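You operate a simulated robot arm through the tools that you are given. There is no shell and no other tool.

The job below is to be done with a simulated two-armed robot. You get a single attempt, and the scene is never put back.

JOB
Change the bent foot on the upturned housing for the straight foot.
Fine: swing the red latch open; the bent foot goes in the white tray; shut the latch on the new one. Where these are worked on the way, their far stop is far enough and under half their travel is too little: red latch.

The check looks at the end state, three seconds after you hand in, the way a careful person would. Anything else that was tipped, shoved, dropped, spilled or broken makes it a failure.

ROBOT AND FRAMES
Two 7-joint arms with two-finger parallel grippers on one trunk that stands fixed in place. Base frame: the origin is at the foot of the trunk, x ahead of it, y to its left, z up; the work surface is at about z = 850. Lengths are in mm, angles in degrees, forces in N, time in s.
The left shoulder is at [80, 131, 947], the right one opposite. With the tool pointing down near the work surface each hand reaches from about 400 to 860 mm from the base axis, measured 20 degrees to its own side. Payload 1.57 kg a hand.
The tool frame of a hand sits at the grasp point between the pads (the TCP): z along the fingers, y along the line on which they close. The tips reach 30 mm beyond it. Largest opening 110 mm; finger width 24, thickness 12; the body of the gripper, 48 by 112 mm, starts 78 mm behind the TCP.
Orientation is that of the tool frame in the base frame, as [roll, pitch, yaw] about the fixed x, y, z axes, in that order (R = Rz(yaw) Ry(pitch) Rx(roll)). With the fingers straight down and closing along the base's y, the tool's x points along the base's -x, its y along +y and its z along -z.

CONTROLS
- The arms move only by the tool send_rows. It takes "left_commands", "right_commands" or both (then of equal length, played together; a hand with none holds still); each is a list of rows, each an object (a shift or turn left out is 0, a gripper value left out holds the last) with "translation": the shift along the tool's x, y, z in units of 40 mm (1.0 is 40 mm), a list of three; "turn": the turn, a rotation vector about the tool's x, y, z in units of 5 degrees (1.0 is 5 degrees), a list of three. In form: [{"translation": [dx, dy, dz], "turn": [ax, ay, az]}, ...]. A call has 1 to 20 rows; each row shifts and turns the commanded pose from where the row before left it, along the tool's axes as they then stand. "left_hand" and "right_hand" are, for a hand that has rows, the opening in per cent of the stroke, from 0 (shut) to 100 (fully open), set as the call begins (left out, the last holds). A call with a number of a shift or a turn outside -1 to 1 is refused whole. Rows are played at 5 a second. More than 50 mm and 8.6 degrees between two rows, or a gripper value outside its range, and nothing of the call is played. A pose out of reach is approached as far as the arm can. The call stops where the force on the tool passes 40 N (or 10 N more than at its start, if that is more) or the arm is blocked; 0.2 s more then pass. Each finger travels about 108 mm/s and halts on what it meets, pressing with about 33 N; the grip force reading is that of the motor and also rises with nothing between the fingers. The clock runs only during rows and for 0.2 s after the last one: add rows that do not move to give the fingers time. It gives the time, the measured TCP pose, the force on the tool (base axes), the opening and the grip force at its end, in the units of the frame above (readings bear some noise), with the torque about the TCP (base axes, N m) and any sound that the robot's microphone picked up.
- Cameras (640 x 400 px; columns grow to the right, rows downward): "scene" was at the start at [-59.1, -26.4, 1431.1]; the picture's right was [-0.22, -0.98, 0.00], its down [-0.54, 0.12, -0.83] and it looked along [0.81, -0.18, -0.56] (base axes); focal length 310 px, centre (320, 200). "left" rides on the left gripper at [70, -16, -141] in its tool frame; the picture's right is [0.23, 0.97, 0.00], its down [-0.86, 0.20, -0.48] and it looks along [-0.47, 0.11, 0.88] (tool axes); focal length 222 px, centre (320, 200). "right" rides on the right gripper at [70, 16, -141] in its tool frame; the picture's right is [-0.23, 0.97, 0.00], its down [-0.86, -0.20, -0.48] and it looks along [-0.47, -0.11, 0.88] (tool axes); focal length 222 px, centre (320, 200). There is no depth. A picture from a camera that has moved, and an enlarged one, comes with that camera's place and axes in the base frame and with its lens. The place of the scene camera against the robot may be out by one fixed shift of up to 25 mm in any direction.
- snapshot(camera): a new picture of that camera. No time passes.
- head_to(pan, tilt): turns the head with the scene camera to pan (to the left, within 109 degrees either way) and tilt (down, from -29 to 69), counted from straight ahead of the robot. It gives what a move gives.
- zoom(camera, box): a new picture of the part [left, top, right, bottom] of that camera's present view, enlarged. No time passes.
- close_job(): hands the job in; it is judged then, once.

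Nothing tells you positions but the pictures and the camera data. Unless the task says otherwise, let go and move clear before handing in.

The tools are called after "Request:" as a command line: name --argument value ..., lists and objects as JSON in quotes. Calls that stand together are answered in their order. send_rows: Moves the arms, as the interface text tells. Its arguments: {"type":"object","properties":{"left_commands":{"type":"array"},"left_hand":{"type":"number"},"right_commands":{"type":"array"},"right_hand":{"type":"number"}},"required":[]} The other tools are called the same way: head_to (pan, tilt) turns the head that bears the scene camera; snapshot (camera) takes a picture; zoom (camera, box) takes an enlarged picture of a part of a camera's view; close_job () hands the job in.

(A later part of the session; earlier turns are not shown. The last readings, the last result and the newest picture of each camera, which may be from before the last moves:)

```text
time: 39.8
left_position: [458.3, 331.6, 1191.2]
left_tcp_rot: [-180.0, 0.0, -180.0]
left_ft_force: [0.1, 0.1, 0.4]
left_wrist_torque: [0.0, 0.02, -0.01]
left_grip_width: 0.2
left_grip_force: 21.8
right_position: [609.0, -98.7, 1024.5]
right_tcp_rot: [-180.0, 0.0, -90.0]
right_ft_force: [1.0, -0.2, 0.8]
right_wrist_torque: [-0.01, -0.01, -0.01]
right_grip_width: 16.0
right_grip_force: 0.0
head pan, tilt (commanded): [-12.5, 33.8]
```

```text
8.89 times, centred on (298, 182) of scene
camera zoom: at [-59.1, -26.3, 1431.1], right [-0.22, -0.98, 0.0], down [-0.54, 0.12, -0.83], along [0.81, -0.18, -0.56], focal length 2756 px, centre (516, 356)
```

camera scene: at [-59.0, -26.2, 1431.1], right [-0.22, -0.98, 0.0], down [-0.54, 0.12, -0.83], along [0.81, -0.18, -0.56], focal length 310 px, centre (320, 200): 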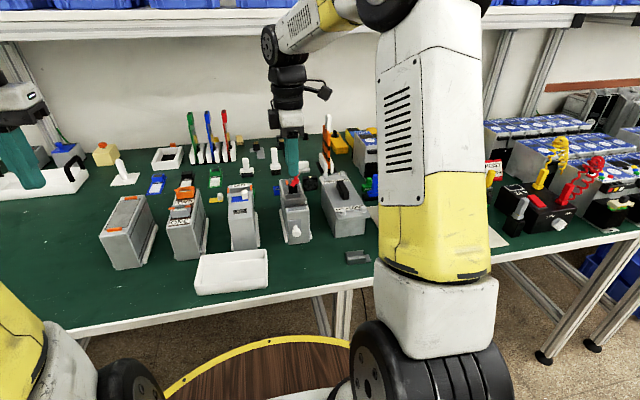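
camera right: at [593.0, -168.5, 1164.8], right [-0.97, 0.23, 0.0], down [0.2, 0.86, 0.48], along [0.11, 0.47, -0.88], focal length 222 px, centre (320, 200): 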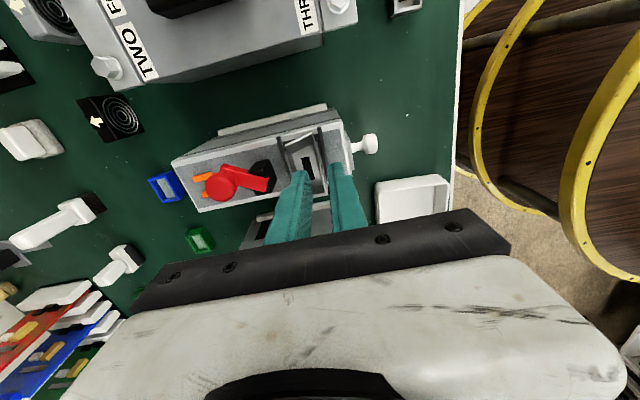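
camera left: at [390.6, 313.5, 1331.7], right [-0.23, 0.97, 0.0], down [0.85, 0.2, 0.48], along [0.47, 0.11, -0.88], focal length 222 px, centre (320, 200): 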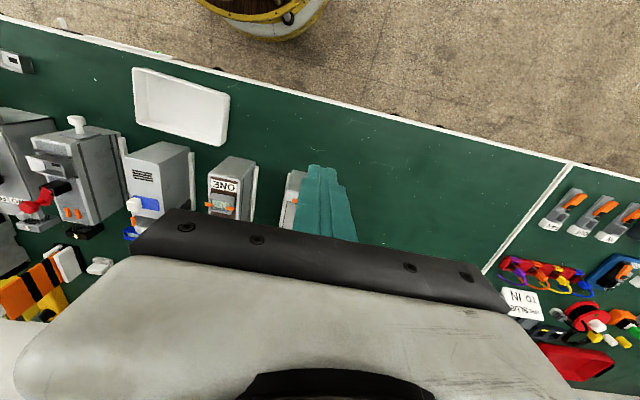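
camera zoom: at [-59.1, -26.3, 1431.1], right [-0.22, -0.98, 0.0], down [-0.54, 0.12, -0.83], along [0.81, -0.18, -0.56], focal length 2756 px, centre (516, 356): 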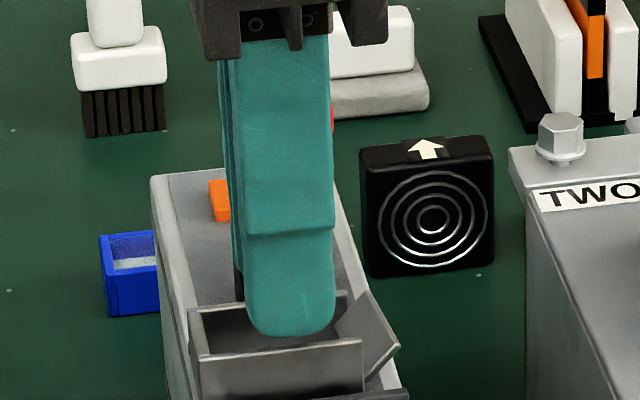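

Request:
send_rows --right_commands '[{"translation": [0, 0, 0.25]}, {"translation": [0, 0, 0.2]}, {"translation": [0, 0, 0.13]}, {"translation": [0, 0, 0]}]'

Request:
zoom --camera "right" --box '[260, 105, 380, 195]'

Request:
zoom --camera "scene" --box '[262, 170, 334, 215]'

```text
time: 40.6
left_position: [458.9, 331.3, 1190.6]
left_tcp_rot: [180.0, 0.0, -180.0]
left_ft_force: [0.0, -0.6, -0.6]
left_wrist_torque: [0.04, 0.0, -0.01]
left_grip_width: 0.0
left_grip_force: 21.3
right_position: [610.6, -97.3, 1009.2]
right_tcp_rot: [-179.3, 0.0, -90.1]
right_ft_force: [-2.7, -0.8, 9.6]
right_wrist_torque: [-0.02, -0.02, -0.01]
right_grip_width: 14.0
right_grip_force: 0.0
head pan, tilt (commanded): [-12.5, 33.8]
stopped in row 3 (right hand): the force on the tool passed its limit at 48 N (the readings are from after the stop); the commanded pose is now the measured one
```

```text
4.44 times, centred on (320, 150) of right
camera zoom: at [593.6, -168.2, 1149.6], right [-0.97, 0.23, -0.01], down [0.19, 0.85, 0.48], along [0.12, 0.47, -0.88], focal length 987 px, centre (320, 422)
```

zoom: 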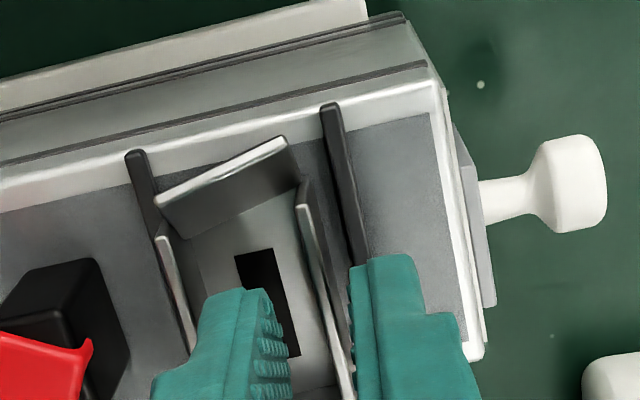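

```text
8.89 times, centred on (298, 192) of scene
camera zoom: at [-59.6, -26.3, 1431.1], right [-0.22, -0.98, 0.0], down [-0.54, 0.12, -0.83], along [0.81, -0.18, -0.56], focal length 2756 px, centre (516, 267)
```

zoom: 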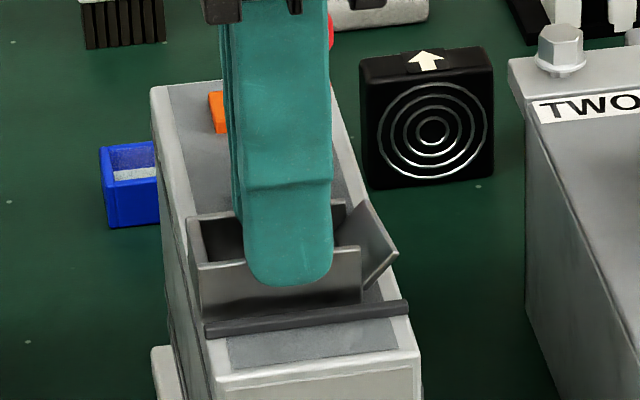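

The inner finger seems to have caught the top of the far foot wall and stopped the descent. I'll lift, shift about 3 mm toward -x, and look again.

Request:
send_rows --right_commands '[{"translation": [0, 0, -0.3]}, {"translation": [0, 0.06, -0.1]}, {"translation": [0, 0, 0]}]' --right_hand 13

Request:
send_rows --right_commands '[{"translation": [0, 0, 0]}]'

Request:
zoom --camera "right" --box '[280, 125, 360, 185]'

Request:
zoom --camera "scene" --box '[274, 180, 322, 210]'

```text
time: 41.4
left_position: [458.2, 331.9, 1191.2]
left_tcp_rot: [180.0, 0.0, -180.0]
left_ft_force: [0.4, 0.2, 0.2]
left_wrist_torque: [0.01, 0.01, 0.0]
left_grip_width: 0.0
left_grip_force: 21.4
right_position: [607.8, -98.4, 1023.7]
right_tcp_rot: [-179.4, 0.0, -90.0]
right_ft_force: [0.4, 0.6, 0.0]
right_wrist_torque: [-0.04, -0.02, -0.01]
right_grip_width: 14.3
right_grip_force: 0.0
head pan, tilt (commanded): [-12.5, 33.8]
```

```text
time: 41.8
left_position: [458.3, 329.4, 1190.6]
left_tcp_rot: [180.0, -0.1, 180.0]
left_ft_force: [-0.1, -0.6, 0.2]
left_wrist_torque: [0.02, 0.0, -0.01]
left_grip_width: 0.0
left_grip_force: 21.3
right_position: [607.3, -97.1, 1024.1]
right_tcp_rot: [-179.5, 0.0, -90.0]
right_ft_force: [0.5, -0.3, 0.0]
right_wrist_torque: [-0.01, 0.0, 0.01]
right_grip_width: 14.2
right_grip_force: 0.1
head pan, tilt (commanded): [-12.5, 33.8]
```

```text
6.67 times, centred on (320, 155) of right
camera zoom: at [591.6, -168.1, 1164.5], right [-0.97, 0.23, -0.01], down [0.2, 0.85, 0.48], along [0.12, 0.47, -0.88], focal length 1481 px, centre (320, 500)
```

zoom: 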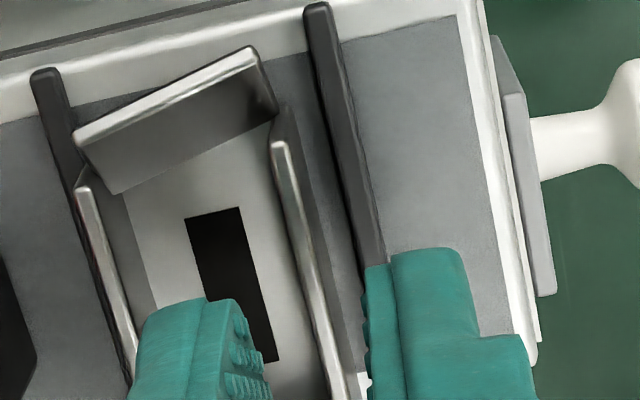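

```text
13.33 times, centred on (298, 195) of scene
camera zoom: at [-59.1, -26.3, 1431.1], right [-0.22, -0.98, 0.0], down [-0.54, 0.12, -0.83], along [0.81, -0.18, -0.56], focal length 4135 px, centre (613, 267)
```

zoom: 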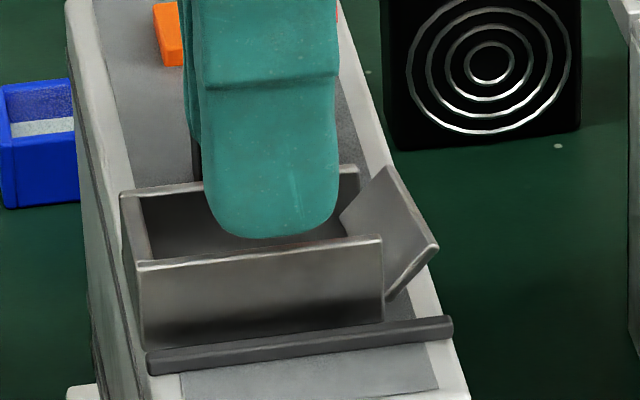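

The foot is undisturbed; the fingers are now better centred around the -x wall, with about 6 mm clearance each side. I'll descend again in small steps.

Request:
send_rows --right_commands '[{"translation": [0, 0, 0.15]}, {"translation": [0, 0, 0.15]}, {"translation": [0, 0, 0.12]}, {"translation": [0, 0, 0]}]'

Request:
zoom --camera "right" --box '[280, 125, 360, 185]'

Request:
zoom --camera "scene" --box '[274, 180, 322, 210]'

```text
time: 42.8
left_position: [457.4, 329.8, 1191.6]
left_tcp_rot: [-180.0, 0.1, 180.0]
left_ft_force: [0.1, -0.4, -0.9]
left_wrist_torque: [0.03, 0.0, -0.02]
left_grip_width: 0.0
left_grip_force: 21.2
right_position: [607.1, -96.9, 1008.7]
right_tcp_rot: [-179.3, 0.1, -90.1]
right_ft_force: [-1.5, -1.2, 20.1]
right_wrist_torque: [-0.05, -0.14, -0.06]
right_grip_width: 13.2
right_grip_force: 0.1
head pan, tilt (commanded): [-12.5, 33.8]
```

```text
6.67 times, centred on (320, 155) of right
camera zoom: at [591.4, -167.9, 1149.4], right [-0.97, 0.23, -0.01], down [0.19, 0.85, 0.48], along [0.12, 0.47, -0.88], focal length 1481 px, centre (320, 500)
```

zoom: 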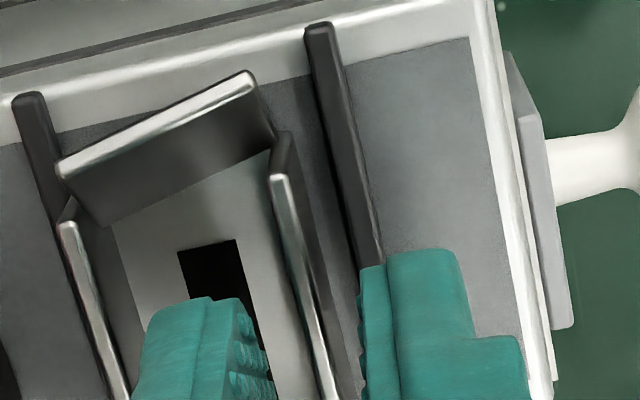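

```text
13.33 times, centred on (298, 195) of scene
camera zoom: at [-59.8, -26.3, 1431.1], right [-0.22, -0.98, 0.0], down [-0.54, 0.12, -0.83], along [0.81, -0.18, -0.56], focal length 4135 px, centre (613, 267)
```

zoom: 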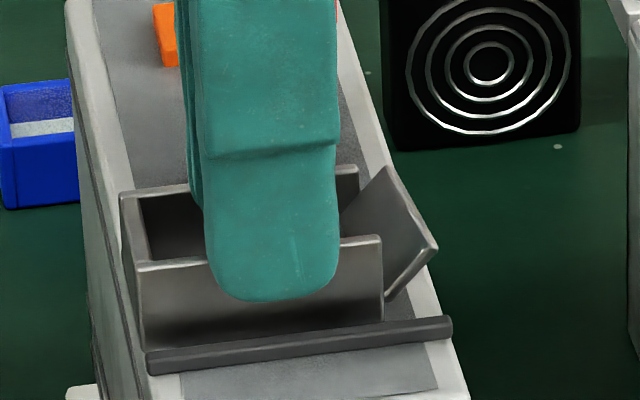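

Even well inside the walls the inner finger is stopped at the wall-top height, so the foot can't be entered from above; I'll grip across both side walls from outside instead. Raising, opening to about 35 mm and centring over x≈621.

Request:
send_rows --right_commands '[{"translation": [0, 0, -0.3]}, {"translation": [0, 0, -0.3], "turn": [-0.12, 0, 0]}, {"translation": [0, -0.335, 0]}, {"translation": [0, 0, 0]}]' --right_hand 13

Request:
send_rows --right_commands '[{"translation": [0, 0, 0]}, {"translation": [0, 0, 0]}]' --right_hand 32

Request:
zoom --camera "right" --box '[270, 115, 370, 190]'

Request:
zoom --camera "scene" --box '[274, 175, 322, 205]'

```text
time: 43.8
left_position: [458.1, 330.6, 1190.3]
left_tcp_rot: [179.9, -0.1, -180.0]
left_ft_force: [-0.7, 0.0, 0.4]
left_wrist_torque: [0.02, 0.02, -0.03]
left_grip_width: 0.0
left_grip_force: 21.2
right_position: [621.2, -97.1, 1032.4]
right_tcp_rot: [-180.0, 0.0, -90.0]
right_ft_force: [-0.3, -0.1, 0.7]
right_wrist_torque: [0.01, -0.01, -0.04]
right_grip_width: 14.1
right_grip_force: 0.1
head pan, tilt (commanded): [-12.5, 33.8]
```

```text
time: 44.4
left_position: [458.2, 331.2, 1189.7]
left_tcp_rot: [179.9, 0.0, -179.9]
left_ft_force: [0.5, 0.0, 0.1]
left_wrist_torque: [0.03, -0.02, 0.0]
left_grip_width: 0.2
left_grip_force: 21.2
right_position: [620.2, -98.3, 1031.7]
right_tcp_rot: [180.0, 0.0, -90.0]
right_ft_force: [-1.6, 0.0, -0.4]
right_wrist_torque: [0.0, 0.0, -0.01]
right_grip_width: 35.2
right_grip_force: 0.2
head pan, tilt (commanded): [-12.5, 33.8]
```

```text
5.33 times, centred on (320, 152) of right
camera zoom: at [606.5, -167.5, 1172.1], right [-0.97, 0.23, 0.0], down [0.2, 0.85, 0.48], along [0.11, 0.47, -0.88], focal length 1185 px, centre (320, 453)
```

zoom: 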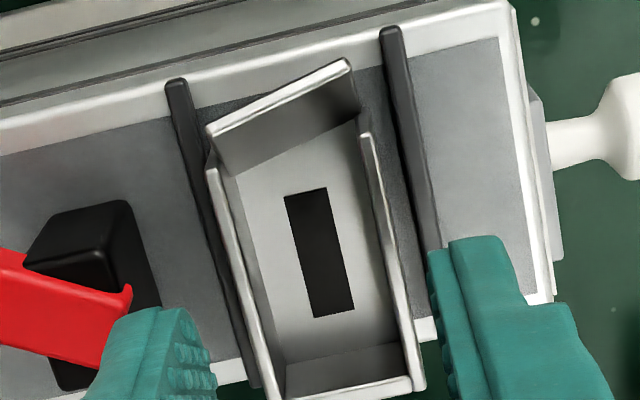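

```text
13.33 times, centred on (298, 190) of scene
camera zoom: at [-59.1, -26.3, 1431.1], right [-0.22, -0.98, 0.0], down [-0.54, 0.12, -0.83], along [0.81, -0.18, -0.56], focal length 4135 px, centre (613, 333)
```

zoom: 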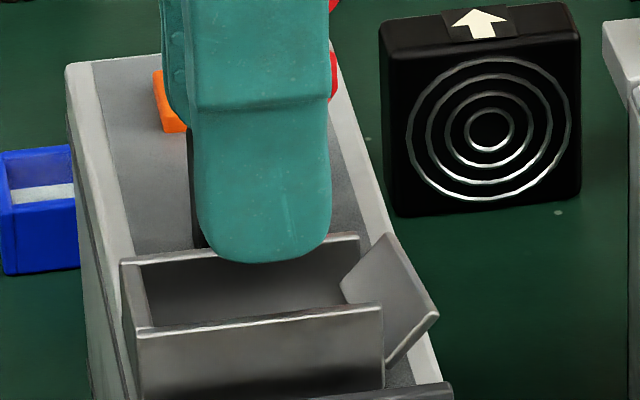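

Fingers now bracket the foot evenly, but the +x finger passes close to the latch block. I'll narrow the opening to 33 mm, shift 4 mm toward +y to clear the lever's tail, and descend slowly.

Request:
send_rows --right_commands '[{"translation": [-0.1, 0.0125, 0]}, {"translation": [0, 0, 0.2]}, {"translation": [0, 0, 0.2]}, {"translation": [0, 0, 0]}]' --right_hand 30

Request:
zoom --camera "right" --box '[270, 115, 370, 190]'

Request:
zoom --camera "scene" --box '[274, 175, 322, 205]'

```text
time: 45.4
left_position: [458.4, 330.0, 1191.2]
left_tcp_rot: [-180.0, 0.0, 180.0]
left_ft_force: [-0.5, 0.9, 0.1]
left_wrist_torque: [0.0, 0.01, -0.03]
left_grip_width: 0.0
left_grip_force: 21.8
right_position: [621.4, -93.9, 1014.8]
right_tcp_rot: [180.0, 0.1, -90.0]
right_ft_force: [0.1, -0.3, -0.9]
right_wrist_torque: [-0.02, 0.03, 0.02]
right_grip_width: 33.0
right_grip_force: 0.0
head pan, tilt (commanded): [-12.5, 33.8]
```

```text
5.33 times, centred on (320, 152) of right
camera zoom: at [605.6, -163.7, 1156.1], right [-0.97, 0.23, 0.0], down [0.2, 0.85, 0.48], along [0.11, 0.47, -0.88], focal length 1185 px, centre (320, 453)
```

zoom: 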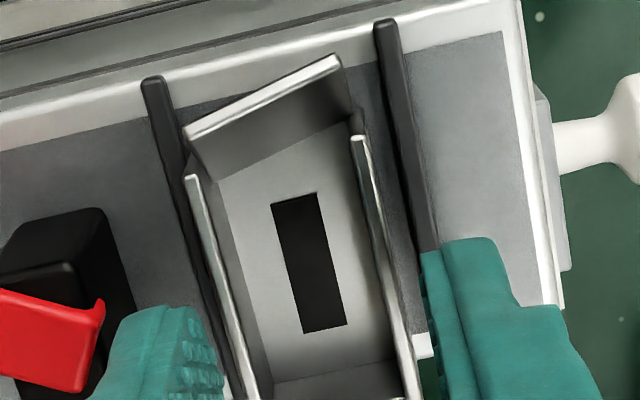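

```text
13.33 times, centred on (298, 190) of scene
camera zoom: at [-59.1, -26.3, 1431.1], right [-0.22, -0.98, 0.0], down [-0.54, 0.12, -0.83], along [0.81, -0.18, -0.56], focal length 4135 px, centre (613, 333)
```

zoom: 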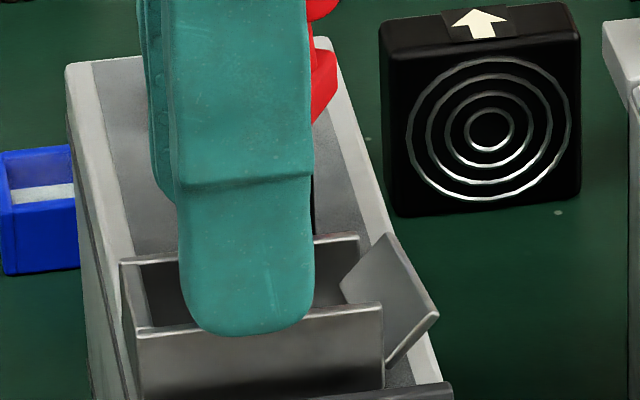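

Request:
send_rows --right_commands '[{"translation": [0, 0, 0.12]}, {"translation": [0, 0, 0.12]}, {"translation": [0, 0, 0.08]}, {"translation": [0, 0, 0]}]'

Request:
zoom --camera "right" --box '[270, 115, 370, 190]'

Request:
zoom --camera "scene" --box '[274, 175, 322, 205]'

```text
time: 46.4
left_position: [458.8, 331.3, 1191.5]
left_tcp_rot: [180.0, 0.0, -180.0]
left_ft_force: [0.6, 0.0, -0.8]
left_wrist_torque: [-0.03, -0.01, 0.01]
left_grip_width: 0.3
left_grip_force: 21.4
right_position: [618.8, -94.0, 1003.4]
right_tcp_rot: [-179.9, -0.1, -90.0]
right_ft_force: [0.3, 0.6, -0.2]
right_wrist_torque: [-0.02, -0.02, 0.03]
right_grip_width: 32.9
right_grip_force: 0.0
head pan, tilt (commanded): [-12.5, 33.8]
```

```text
5.33 times, centred on (320, 152) of right
camera zoom: at [605.6, -164.2, 1143.2], right [-0.97, 0.23, 0.0], down [0.2, 0.85, 0.48], along [0.11, 0.47, -0.88], focal length 1185 px, centre (320, 453)
```

zoom: 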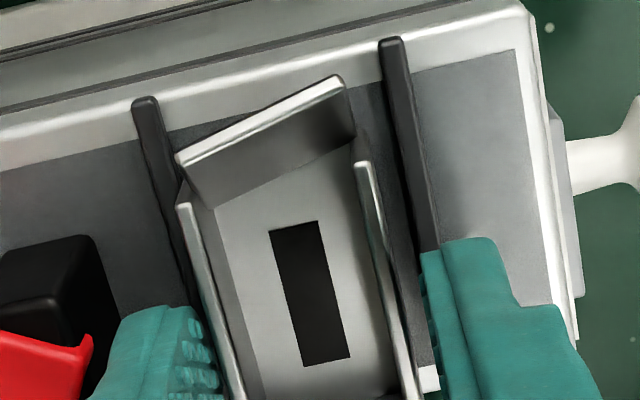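

```text
13.33 times, centred on (298, 190) of scene
camera zoom: at [-59.1, -26.3, 1431.1], right [-0.22, -0.98, 0.0], down [-0.54, 0.12, -0.83], along [0.81, -0.18, -0.56], focal length 4135 px, centre (613, 333)
```

zoom: 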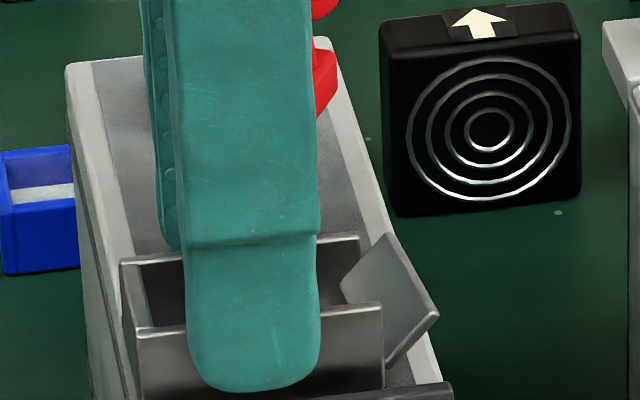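

No contact: the fingers straddle the foot above the rails. I'll close on it.

Request:
send_rows --right_commands '[{"translation": [0, 0, 0]}, {"translation": [0, 0, 0]}, {"translation": [0, 0, 0]}]' --right_hand 0

Request:
zoom --camera "right" --box '[270, 115, 370, 190]'

```text
time: 47.2
left_position: [457.9, 330.5, 1189.2]
left_tcp_rot: [-180.0, -0.1, -180.0]
left_ft_force: [0.4, 0.4, -0.1]
left_wrist_torque: [0.01, -0.02, 0.0]
left_grip_width: 0.0
left_grip_force: 21.3
right_position: [620.5, -93.5, 1003.0]
right_tcp_rot: [180.0, 0.0, -90.1]
right_ft_force: [-0.7, -0.4, -0.1]
right_wrist_torque: [-0.03, -0.01, 0.0]
right_grip_width: 27.8
right_grip_force: 33.1
head pan, tilt (commanded): [-12.5, 33.8]
```

```text
5.33 times, centred on (320, 152) of right
camera zoom: at [605.6, -164.2, 1143.2], right [-0.97, 0.23, 0.0], down [0.2, 0.85, 0.48], along [0.11, 0.47, -0.88], focal length 1185 px, centre (320, 453)
```

zoom: 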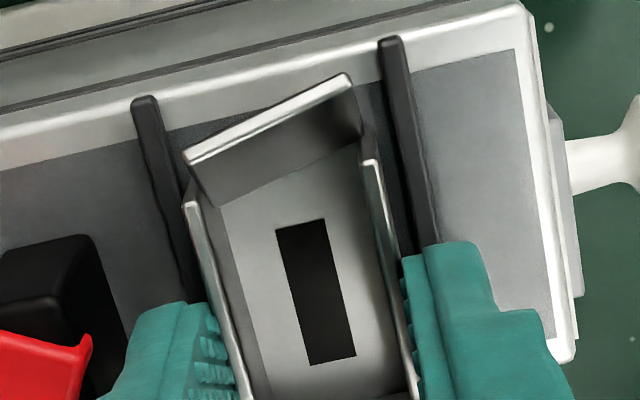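

The foot is gripped (27.8 mm wide). I'll lift it straight up gently.

Request:
send_rows --right_commands '[{"translation": [0, 0, -0.2]}, {"translation": [0, 0, -0.4]}, {"translation": [0, 0, -0.8]}, {"translation": [0, 0, -0.8]}, {"translation": [0, 0, 0]}]'

Request:
snapshot --camera "right"

Request:
zoom --camera "scene" --box '[250, 140, 346, 200]'

```text
time: 48.4
left_position: [458.5, 331.1, 1190.0]
left_tcp_rot: [-180.0, 0.0, 180.0]
left_ft_force: [0.3, -0.6, 0.1]
left_wrist_torque: [0.01, 0.0, -0.02]
left_grip_width: 0.0
left_grip_force: 21.7
right_position: [620.7, -93.6, 1091.3]
right_tcp_rot: [-180.0, 0.1, -90.0]
right_ft_force: [-0.6, 0.7, -0.5]
right_wrist_torque: [-0.01, -0.01, 0.02]
right_grip_width: 28.1
right_grip_force: 33.0
head pan, tilt (commanded): [-12.5, 33.8]
```

```text
taken
camera right: at [605.0, -164.1, 1231.7], right [-0.97, 0.23, 0.0], down [0.2, 0.85, 0.48], along [0.11, 0.47, -0.88], focal length 222 px, centre (320, 200)
```

right: 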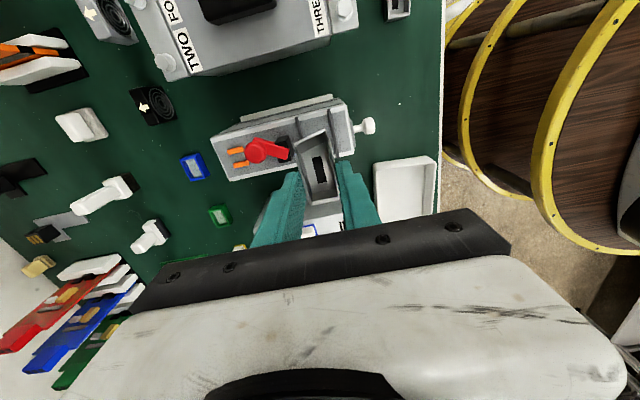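

```text
6.67 times, centred on (298, 170) of scene
camera zoom: at [-59.1, -26.3, 1431.1], right [-0.22, -0.98, 0.0], down [-0.54, 0.12, -0.83], along [0.81, -0.18, -0.56], focal length 2067 px, centre (467, 400)
```

zoom: 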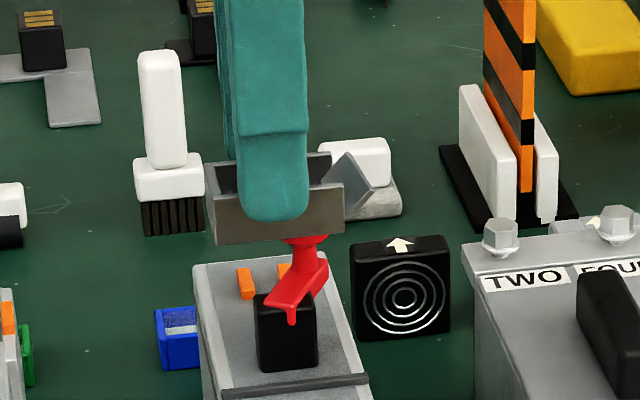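

The bent foot is up and clear. I make the tray span about x 452–556, y -17–150, so I'll carry the foot to about (505, 66) and then lower it.

Request:
send_rows --right_commands '[{"translation": [-0.797, 0.5775, 0]}, {"translation": [-0.797, 0.5775, 0]}, {"translation": [-0.797, 0.5775, 0]}, {"translation": [-0.797, 0.5775, 0]}, {"translation": [-0.797, 0.5775, 0]}, {"translation": [0, 0, 0]}]'

Request:
snapshot --camera "right"

Request:
snapshot --camera "scene"

Request:
snapshot --camera "left"

```text
time: 49.8
left_position: [457.5, 330.4, 1191.2]
left_tcp_rot: [-180.0, 0.1, -180.0]
left_ft_force: [0.2, -0.8, 0.3]
left_wrist_torque: [-0.03, 0.02, 0.01]
left_grip_width: 0.0
left_grip_force: 21.4
right_position: [504.4, 66.4, 1091.3]
right_tcp_rot: [180.0, 0.0, -90.0]
right_ft_force: [-0.5, -0.2, -0.1]
right_wrist_torque: [0.04, -0.03, 0.04]
right_grip_width: 27.8
right_grip_force: 33.3
head pan, tilt (commanded): [-12.5, 33.8]
```

```text
taken
camera right: at [489.7, -4.1, 1231.8], right [-0.97, 0.23, 0.0], down [0.2, 0.85, 0.48], along [0.11, 0.47, -0.88], focal length 222 px, centre (320, 200)
```

right: 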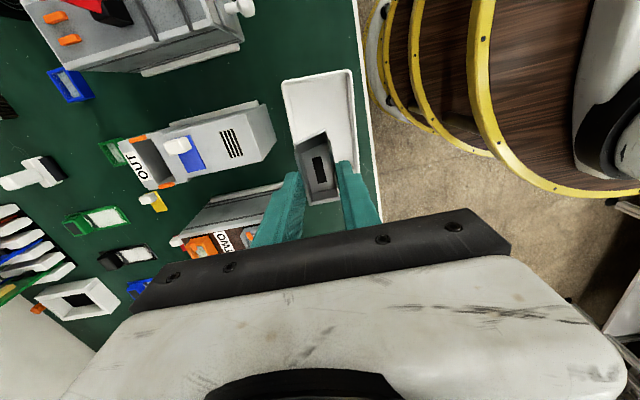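

```text
taken
camera scene: at [-59.1, -26.3, 1431.1], right [-0.22, -0.98, 0.0], down [-0.54, 0.12, -0.83], along [0.81, -0.18, -0.56], focal length 310 px, centre (320, 200)
```

scene: 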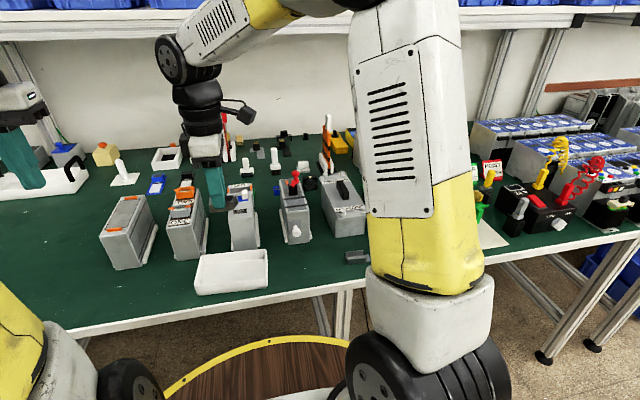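

```text
taken
camera left: at [390.6, 313.6, 1331.6], right [-0.23, 0.97, 0.0], down [0.86, 0.2, 0.48], along [0.47, 0.11, -0.88], focal length 222 px, centre (320, 200)
```

left: 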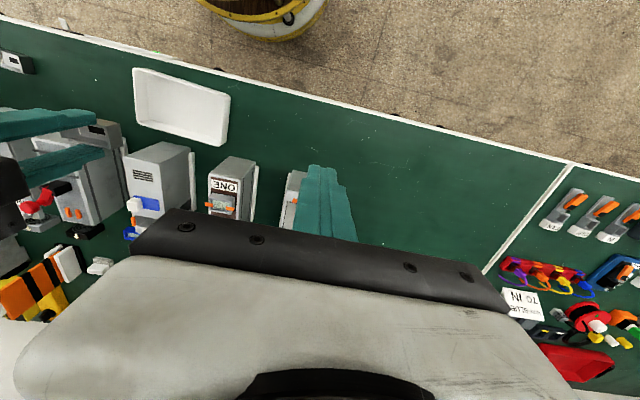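

The foot is over the tray in the wrist view. I'll lower most of the way, then check height before release.

Request:
send_rows --right_commands '[{"translation": [0, 0, 0.9]}, {"translation": [0, 0, 0.9]}, {"translation": [0, 0, 0.9]}, {"translation": [0, 0, 0.9]}, {"translation": [0, 0, 0.5]}, {"translation": [0, 0, 0]}]'

Request:
snapshot --camera "right"

Request:
zoom --camera "scene" --box '[176, 220, 288, 300]'

Request:
zoom --camera "left" --box '[60, 50, 240, 162]'

```text
time: 51.2
left_position: [459.4, 330.2, 1189.9]
left_tcp_rot: [180.0, -0.1, -180.0]
left_ft_force: [0.1, -0.6, -0.7]
left_wrist_torque: [0.0, -0.01, -0.02]
left_grip_width: 0.0
left_grip_force: 21.2
right_position: [504.8, 65.9, 927.3]
right_tcp_rot: [-179.9, 0.0, -90.0]
right_ft_force: [-0.8, 0.2, -1.3]
right_wrist_torque: [-0.04, -0.02, 0.02]
right_grip_width: 27.7
right_grip_force: 33.0
head pan, tilt (commanded): [-12.5, 33.8]
```

```text
taken
camera right: at [490.3, -4.1, 1067.4], right [-0.97, 0.23, 0.0], down [0.2, 0.85, 0.48], along [0.11, 0.47, -0.88], focal length 222 px, centre (320, 200)
```

right: 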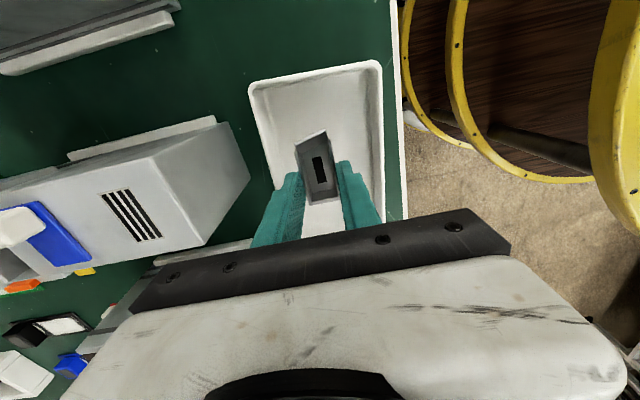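

```text
5.00 times, centred on (232, 260) of scene
camera zoom: at [-59.1, -26.3, 1431.1], right [-0.22, -0.98, 0.0], down [-0.54, 0.12, -0.83], along [0.81, -0.18, -0.56], focal length 1550 px, centre (760, -100)
```

zoom: 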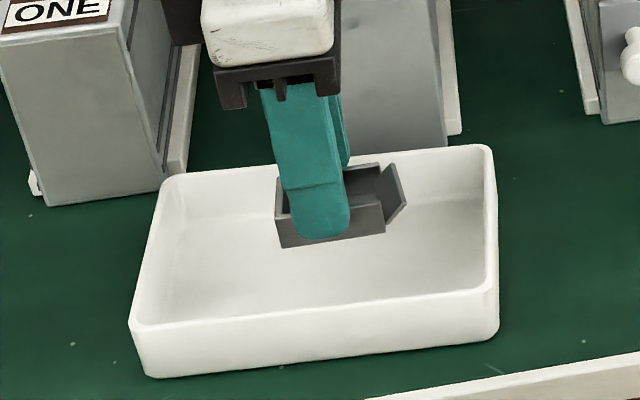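

```text
3.56 times, centred on (150, 106) of left
camera zoom: at [390.6, 313.6, 1331.6], right [-0.23, 0.97, 0.0], down [0.86, 0.2, 0.48], along [0.47, 0.11, -0.88], focal length 790 px, centre (924, 534)
```

zoom: 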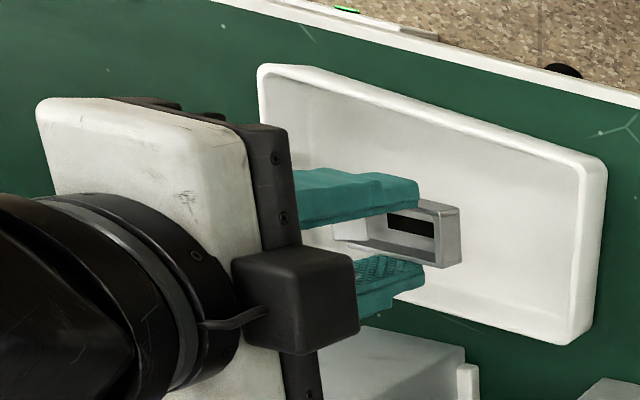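

Request:
send_rows --right_commands '[{"translation": [0, 0, 0.4]}, {"translation": [0, 0, 0.2]}, {"translation": [0, 0, 0]}]'

Request:
send_rows --right_commands '[{"translation": [0, 0, 0.05]}, {"translation": [0, 0, 0.05]}, {"translation": [0, 0, 0]}]'

Request:
zoom --camera "scene" --box '[176, 220, 288, 300]'

```text
time: 52.0
left_position: [458.8, 330.6, 1190.6]
left_tcp_rot: [179.9, 0.0, -180.0]
left_ft_force: [-0.9, -0.1, 0.2]
left_wrist_torque: [0.0, 0.02, 0.02]
left_grip_width: 0.0
left_grip_force: 21.5
right_position: [505.1, 66.6, 902.0]
right_tcp_rot: [180.0, 0.1, -90.0]
right_ft_force: [0.0, -0.1, -0.5]
right_wrist_torque: [-0.01, -0.01, 0.0]
right_grip_width: 27.8
right_grip_force: 33.1
head pan, tilt (commanded): [-12.5, 33.8]
```

```text
time: 52.8
left_position: [458.6, 331.4, 1191.2]
left_tcp_rot: [-179.9, 0.0, -180.0]
left_ft_force: [-0.5, 0.3, 0.9]
left_wrist_torque: [0.0, 0.0, -0.01]
left_grip_width: 0.1
left_grip_force: 21.2
right_position: [504.8, 65.5, 896.8]
right_tcp_rot: [-179.9, 0.0, -90.1]
right_ft_force: [0.4, -0.4, 0.6]
right_wrist_torque: [0.01, 0.0, 0.04]
right_grip_width: 27.6
right_grip_force: 33.3
head pan, tilt (commanded): [-12.5, 33.8]
```

```text
5.00 times, centred on (232, 260) of scene
camera zoom: at [-59.1, -26.3, 1431.1], right [-0.22, -0.98, 0.0], down [-0.54, 0.12, -0.83], along [0.81, -0.18, -0.56], focal length 1550 px, centre (760, -100)
```

zoom: 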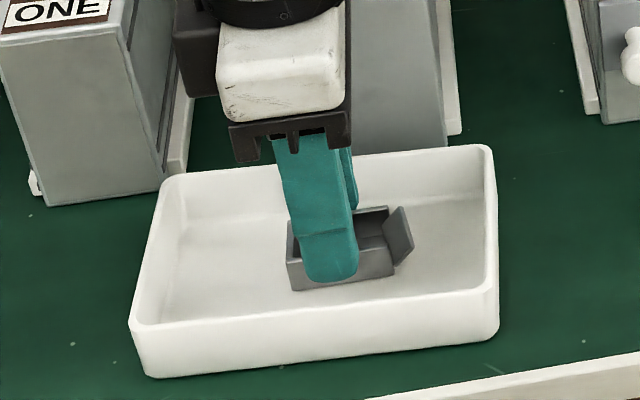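

Still no floor contact. I'll keep lowering in 2 mm steps until I feel it touch.

Request:
send_rows --right_commands '[{"translation": [0, 0, 0.05]}, {"translation": [0, 0, 0]}]'

Request:
send_rows --right_commands '[{"translation": [0, 0, 0.05]}, {"translation": [0, 0, 0]}]'

```text
time: 53.4
left_position: [458.7, 331.9, 1189.1]
left_tcp_rot: [-180.0, 0.0, -180.0]
left_ft_force: [-0.1, -0.5, 0.4]
left_wrist_torque: [-0.02, 0.02, 0.01]
left_grip_width: 0.2
left_grip_force: 21.0
right_position: [505.4, 65.2, 896.4]
right_tcp_rot: [-179.9, 0.0, -90.1]
right_ft_force: [0.7, -0.1, -0.5]
right_wrist_torque: [0.0, -0.01, -0.06]
right_grip_width: 27.7
right_grip_force: 33.0
head pan, tilt (commanded): [-12.5, 33.8]
```

```text
time: 54.0
left_position: [458.5, 331.2, 1191.3]
left_tcp_rot: [-179.9, 0.0, -179.9]
left_ft_force: [-0.1, -0.2, -0.3]
left_wrist_torque: [-0.02, 0.01, -0.02]
left_grip_width: 0.0
left_grip_force: 21.5
right_position: [505.8, 65.8, 896.7]
right_tcp_rot: [-179.9, 0.1, -90.0]
right_ft_force: [-3.6, -4.0, 24.7]
right_wrist_torque: [-0.32, 0.09, -0.06]
right_grip_width: 27.5
right_grip_force: 33.6
head pan, tilt (commanded): [-12.5, 33.8]
```

Floor contact felt. I'll ease up 1.5 mm, open the fingers modestly and rise straight up.

Request:
send_rows --right_commands '[{"translation": [0, 0, -0.04]}, {"translation": [0, 0, 0]}]'

Request:
send_rows --right_commands '[{"translation": [0, 0, 0]}, {"translation": [0, 0, 0]}, {"translation": [0, 0, -0.3]}, {"translation": [0, 0, -0.8]}, {"translation": [0, 0, -1]}, {"translation": [0, 0, -1]}, {"translation": [0, 0, -1]}, {"translation": [0, 0, -1]}, {"translation": [0, 0, 0]}]' --right_hand 38

Request:
zoom --camera "scene" --box '[176, 220, 288, 300]'

Request:
snapshot --camera "right"

```text
time: 54.6
left_position: [459.3, 330.9, 1190.1]
left_tcp_rot: [-180.0, 0.0, 180.0]
left_ft_force: [0.0, 0.1, -0.3]
left_wrist_torque: [0.02, -0.01, -0.04]
left_grip_width: 0.0
left_grip_force: 21.0
right_position: [505.6, 65.3, 896.6]
right_tcp_rot: [180.0, 0.2, -90.0]
right_ft_force: [1.6, 0.4, 6.2]
right_wrist_torque: [0.1, -0.09, 0.02]
right_grip_width: 27.8
right_grip_force: 33.3
head pan, tilt (commanded): [-12.5, 33.8]
```

```text
time: 56.6
left_position: [459.0, 330.1, 1190.0]
left_tcp_rot: [180.0, 0.0, 180.0]
left_ft_force: [-0.5, 0.1, 0.3]
left_wrist_torque: [-0.03, -0.02, 0.01]
left_grip_width: 0.0
left_grip_force: 21.6
right_position: [506.1, 66.8, 1100.8]
right_tcp_rot: [-179.9, 0.1, -90.0]
right_ft_force: [0.1, 1.2, 0.4]
right_wrist_torque: [0.0, 0.03, -0.05]
right_grip_width: 41.6
right_grip_force: 0.0
head pan, tilt (commanded): [-12.5, 33.8]
```

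```text
5.00 times, centred on (232, 260) of scene
camera zoom: at [-59.1, -26.3, 1431.1], right [-0.22, -0.98, 0.0], down [-0.54, 0.12, -0.83], along [0.81, -0.18, -0.56], focal length 1550 px, centre (760, -100)
```

zoom: 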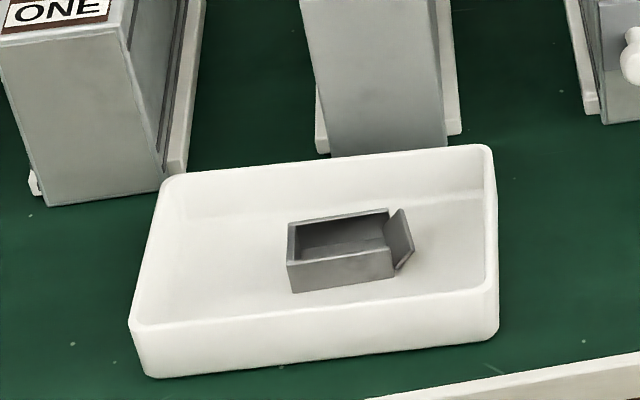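

```text
taken
camera right: at [490.5, -4.0, 1241.6], right [-0.97, 0.23, 0.0], down [0.2, 0.85, 0.48], along [0.11, 0.47, -0.88], focal length 222 px, centre (320, 200)
```

right: 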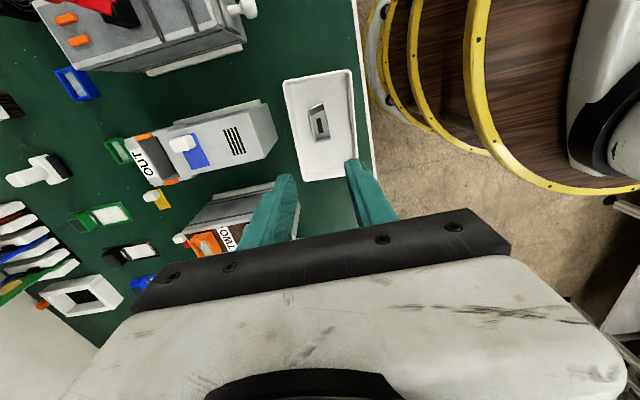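

The bent foot is lying in the tray. Now I'll move the right hand over to the straight foot near (489, -230) for a close look.

Request:
send_rows --right_commands '[{"translation": [0.917, 0.053, 0]}, {"translation": [0.917, 0.053, 0]}, {"translation": [0.917, 0.053, 0]}, {"translation": [0.917, 0.053, 0]}, {"translation": [0.917, 0.053, 0]}, {"translation": [0.917, 0.053, 0]}, {"translation": [0.917, 0.053, 0]}, {"translation": [0.917, 0.053, 0]}, {"translation": [0, 0, 0.8]}, {"translation": [0, 0, 0.8]}, {"translation": [0, 0, 0]}]'

Request:
snapshot --camera "right"

Request:
zoom --camera "right" --box '[270, 90, 370, 190]'

Request:
zoom --camera "scene" --box '[310, 200, 422, 280]'

```text
time: 59.0
left_position: [458.0, 331.8, 1189.4]
left_tcp_rot: [180.0, -0.1, 180.0]
left_ft_force: [0.4, -1.1, 0.6]
left_wrist_torque: [0.01, -0.04, 0.0]
left_grip_width: 0.0
left_grip_force: 21.3
right_position: [487.8, -227.1, 1036.1]
right_tcp_rot: [180.0, 0.1, -90.1]
right_ft_force: [0.2, -0.4, -0.8]
right_wrist_torque: [-0.01, -0.03, 0.01]
right_grip_width: 41.7
right_grip_force: 0.1
head pan, tilt (commanded): [-12.5, 33.8]
```

```text
taken
camera right: at [472.9, -297.9, 1176.1], right [-0.97, 0.23, 0.0], down [0.2, 0.85, 0.48], along [0.11, 0.47, -0.88], focal length 222 px, centre (320, 200)
```

right: 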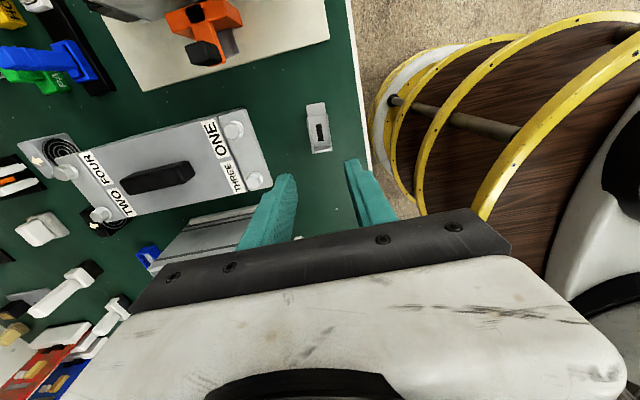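

```text
4.00 times, centred on (320, 140) of right
camera zoom: at [472.9, -297.9, 1176.1], right [-0.97, 0.23, 0.0], down [0.2, 0.85, 0.48], along [0.11, 0.47, -0.88], focal length 888 px, centre (320, 440)
```

zoom: 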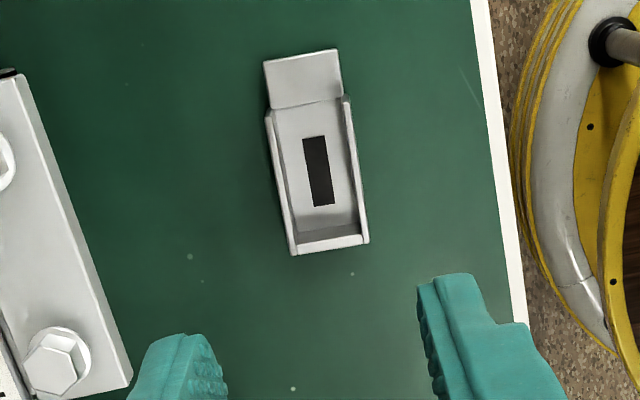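

```text
5.00 times, centred on (366, 240) of scene
camera zoom: at [-59.1, -26.3, 1431.1], right [-0.22, -0.98, 0.0], down [-0.54, 0.12, -0.83], along [0.81, -0.18, -0.56], focal length 1550 px, centre (90, 0)
```

zoom: 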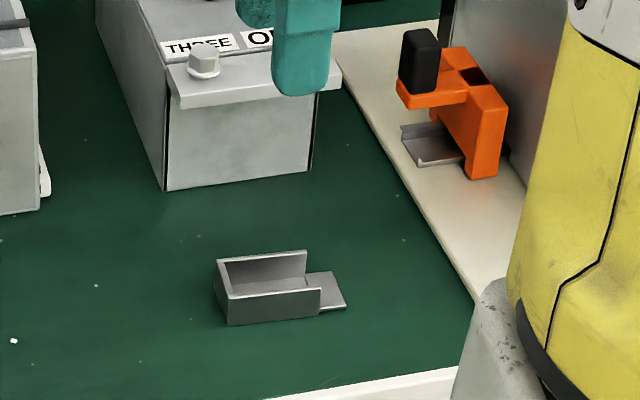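

The straight foot measures as centred at about (489, -232), turned about -3.75°, same size as the old one. I'll match the yaw and descend to just above it.

Request:
send_rows --right_commands '[{"translation": [0, 0, 0], "turn": [0, 0, 0.75]}, {"translation": [0, 0, 0.8]}, {"translation": [0, 0, 0.8]}, {"translation": [0, 0, 0.8]}, {"translation": [0, 0, 0.4]}, {"translation": [0, 0, 0]}]'

Request:
zoom --camera "right" --box '[260, 90, 380, 200]'

Request:
zoom --camera "scene" --box '[310, 210, 422, 280]'

```text
time: 60.4
left_position: [458.9, 330.6, 1190.6]
left_tcp_rot: [-180.0, -0.1, -179.9]
left_ft_force: [-0.4, -0.5, 0.0]
left_wrist_torque: [0.02, 0.03, -0.01]
left_grip_width: 0.0
left_grip_force: 21.2
right_position: [488.1, -227.1, 923.9]
right_tcp_rot: [-180.0, 0.0, -93.8]
right_ft_force: [-1.4, 0.6, 0.3]
right_wrist_torque: [-0.02, 0.03, 0.01]
right_grip_width: 41.8
right_grip_force: 0.0
head pan, tilt (commanded): [-12.5, 33.8]
```

```text
3.64 times, centred on (320, 145) of right
camera zoom: at [468.8, -296.9, 1064.7], right [-0.96, 0.29, 0.0], down [0.26, 0.84, 0.48], along [0.14, 0.46, -0.88], focal length 808 px, centre (320, 400)
```

zoom: 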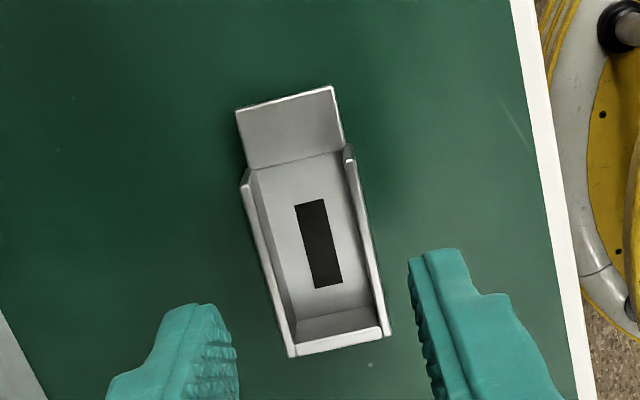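

```text
5.71 times, centred on (366, 245) of scene
camera zoom: at [-59.1, -26.3, 1431.1], right [-0.22, -0.98, 0.0], down [-0.54, 0.12, -0.83], along [0.81, -0.18, -0.56], focal length 1772 px, centre (57, -57)
```

zoom: 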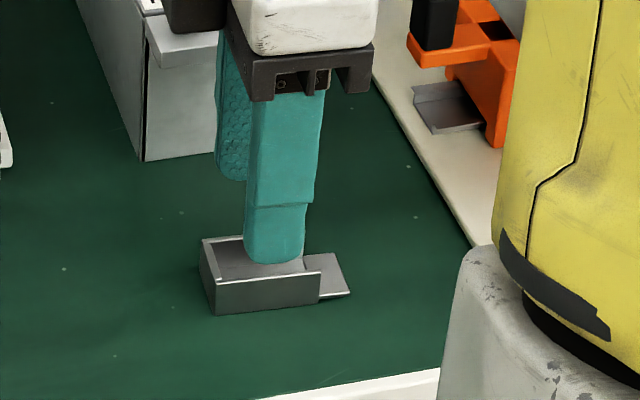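

Before going lower I want to check the dark box on the gripper against the neighbouring housing's bolted plate.

Request:
zoom --camera "scene" --box '[300, 150, 428, 230]'

Request:
zoom --camera "left" --box '[0, 20, 120, 120]'

```text
5.00 times, centred on (364, 190) of scene
camera zoom: at [-59.1, -26.3, 1431.1], right [-0.22, -0.98, 0.0], down [-0.54, 0.12, -0.83], along [0.81, -0.18, -0.56], focal length 1550 px, centre (100, 250)
```

zoom: 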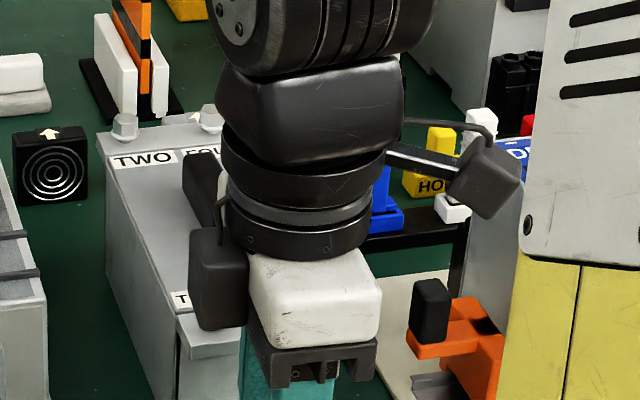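

```text
4.00 times, centred on (60, 70) of left
camera zoom: at [390.6, 313.6, 1331.6], right [-0.23, 0.97, 0.0], down [0.86, 0.2, 0.48], along [0.47, 0.11, -0.88], focal length 888 px, centre (1360, 720)
```

zoom: 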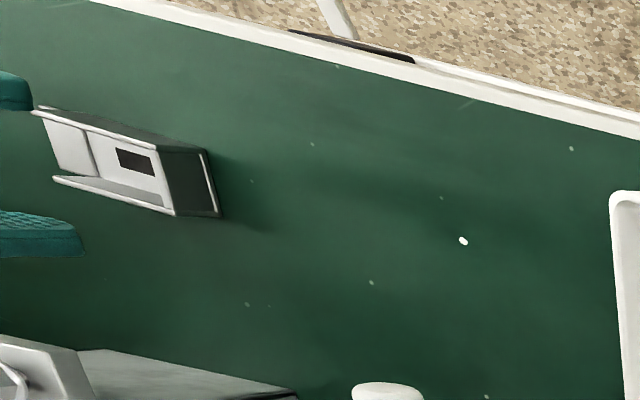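

That box is on the far side of the palm and clear of everything. Finger centring over the foot checks out, so I'll go down to grip height.

Request:
send_rows --right_commands '[{"translation": [0, 0, 0.4]}, {"translation": [0, 0, 0.3]}, {"translation": [0, 0, 0.12]}, {"translation": [0, 0, 0]}]'

Request:
zoom --camera "right" --box '[260, 90, 380, 200]'

Request:
zoom --camera "scene" --box '[310, 210, 422, 280]'

```text
time: 61.4
left_position: [459.2, 330.5, 1191.0]
left_tcp_rot: [-179.9, -0.1, 179.9]
left_ft_force: [0.1, 0.4, 0.5]
left_wrist_torque: [0.0, -0.02, -0.01]
left_grip_width: 0.0
left_grip_force: 21.6
right_position: [488.0, -228.4, 890.8]
right_tcp_rot: [-180.0, 0.0, -93.8]
right_ft_force: [0.1, 0.2, -0.5]
right_wrist_torque: [-0.03, -0.01, 0.02]
right_grip_width: 41.6
right_grip_force: 0.0
head pan, tilt (commanded): [-12.5, 33.8]
```

```text
3.64 times, centred on (320, 145) of right
camera zoom: at [468.6, -296.8, 1031.4], right [-0.96, 0.29, 0.0], down [0.26, 0.84, 0.48], along [0.14, 0.46, -0.88], focal length 808 px, centre (320, 400)
```

zoom: 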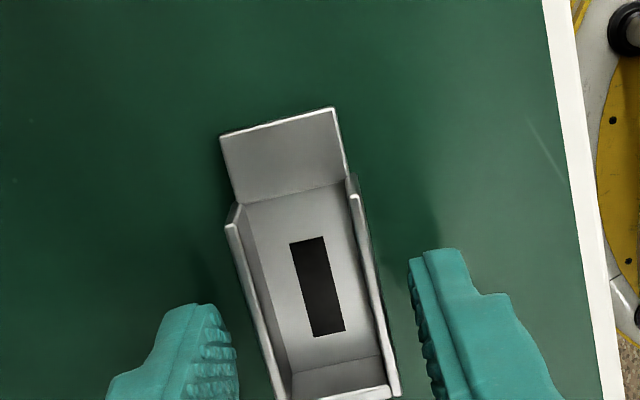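

```text
5.71 times, centred on (366, 245) of scene
camera zoom: at [-59.1, -26.3, 1431.1], right [-0.22, -0.98, 0.0], down [-0.54, 0.12, -0.83], along [0.81, -0.18, -0.56], focal length 1772 px, centre (57, -57)
```

zoom: 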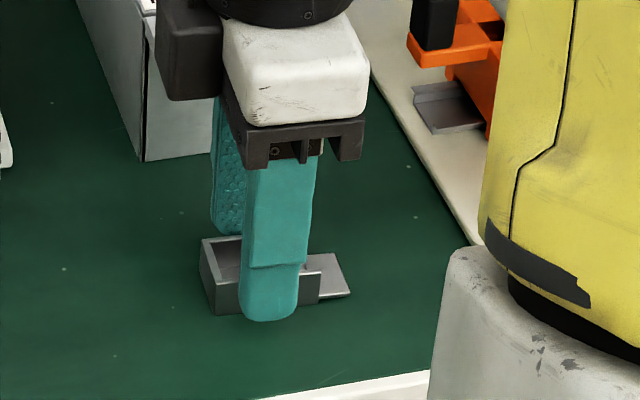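

Request:
send_rows --right_commands '[{"translation": [0, 0, 0]}, {"translation": [0, 0, 0]}, {"translation": [0, 0, 0]}]' --right_hand 0

Request:
send_rows --right_commands '[{"translation": [0, 0, -0.3]}, {"translation": [0, 0, -0.7]}, {"translation": [0, 0, -1]}, {"translation": [0, 0, -1]}, {"translation": [0, 0, -1]}, {"translation": [0, 0, -1]}, {"translation": [0, 0, 0]}]'

Request:
zoom --camera "right" --box '[260, 90, 380, 200]'

Request:
snapshot --camera "scene"

```text
time: 62.2
left_position: [458.3, 330.8, 1189.5]
left_tcp_rot: [-180.0, 0.0, -179.9]
left_ft_force: [0.4, -0.6, -1.0]
left_wrist_torque: [0.03, -0.02, 0.02]
left_grip_width: 0.0
left_grip_force: 21.6
right_position: [488.2, -227.2, 890.8]
right_tcp_rot: [-179.9, 0.0, -93.7]
right_ft_force: [0.2, 0.1, -0.7]
right_wrist_torque: [-0.05, 0.03, -0.01]
right_grip_width: 28.0
right_grip_force: 32.9
head pan, tilt (commanded): [-12.5, 33.8]
```

```text
time: 63.8
left_position: [458.6, 331.2, 1189.4]
left_tcp_rot: [-180.0, 0.0, -180.0]
left_ft_force: [0.1, 0.0, 0.3]
left_wrist_torque: [-0.01, 0.01, 0.01]
left_grip_width: 0.0
left_grip_force: 21.3
right_position: [488.4, -229.7, 1090.7]
right_tcp_rot: [-180.0, 0.1, -93.8]
right_ft_force: [-0.5, 0.2, -0.2]
right_wrist_torque: [0.0, 0.01, 0.01]
right_grip_width: 27.9
right_grip_force: 33.1
head pan, tilt (commanded): [-12.5, 33.8]
```

```text
3.64 times, centred on (320, 145) of right
camera zoom: at [468.6, -298.2, 1231.2], right [-0.96, 0.29, 0.0], down [0.26, 0.84, 0.48], along [0.14, 0.46, -0.88], focal length 808 px, centre (320, 400)
```

zoom: 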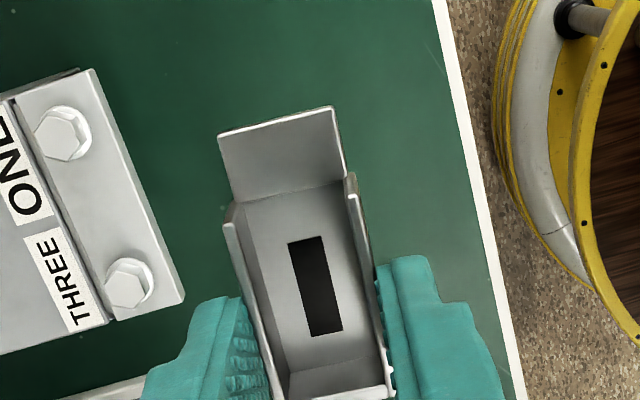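

```text
taken
camera scene: at [-59.1, -26.3, 1431.1], right [-0.22, -0.98, 0.0], down [-0.54, 0.12, -0.83], along [0.81, -0.18, -0.56], focal length 310 px, centre (320, 200)
```

scene: 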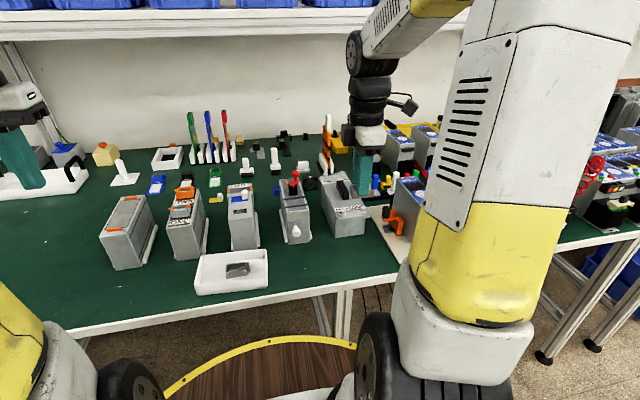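

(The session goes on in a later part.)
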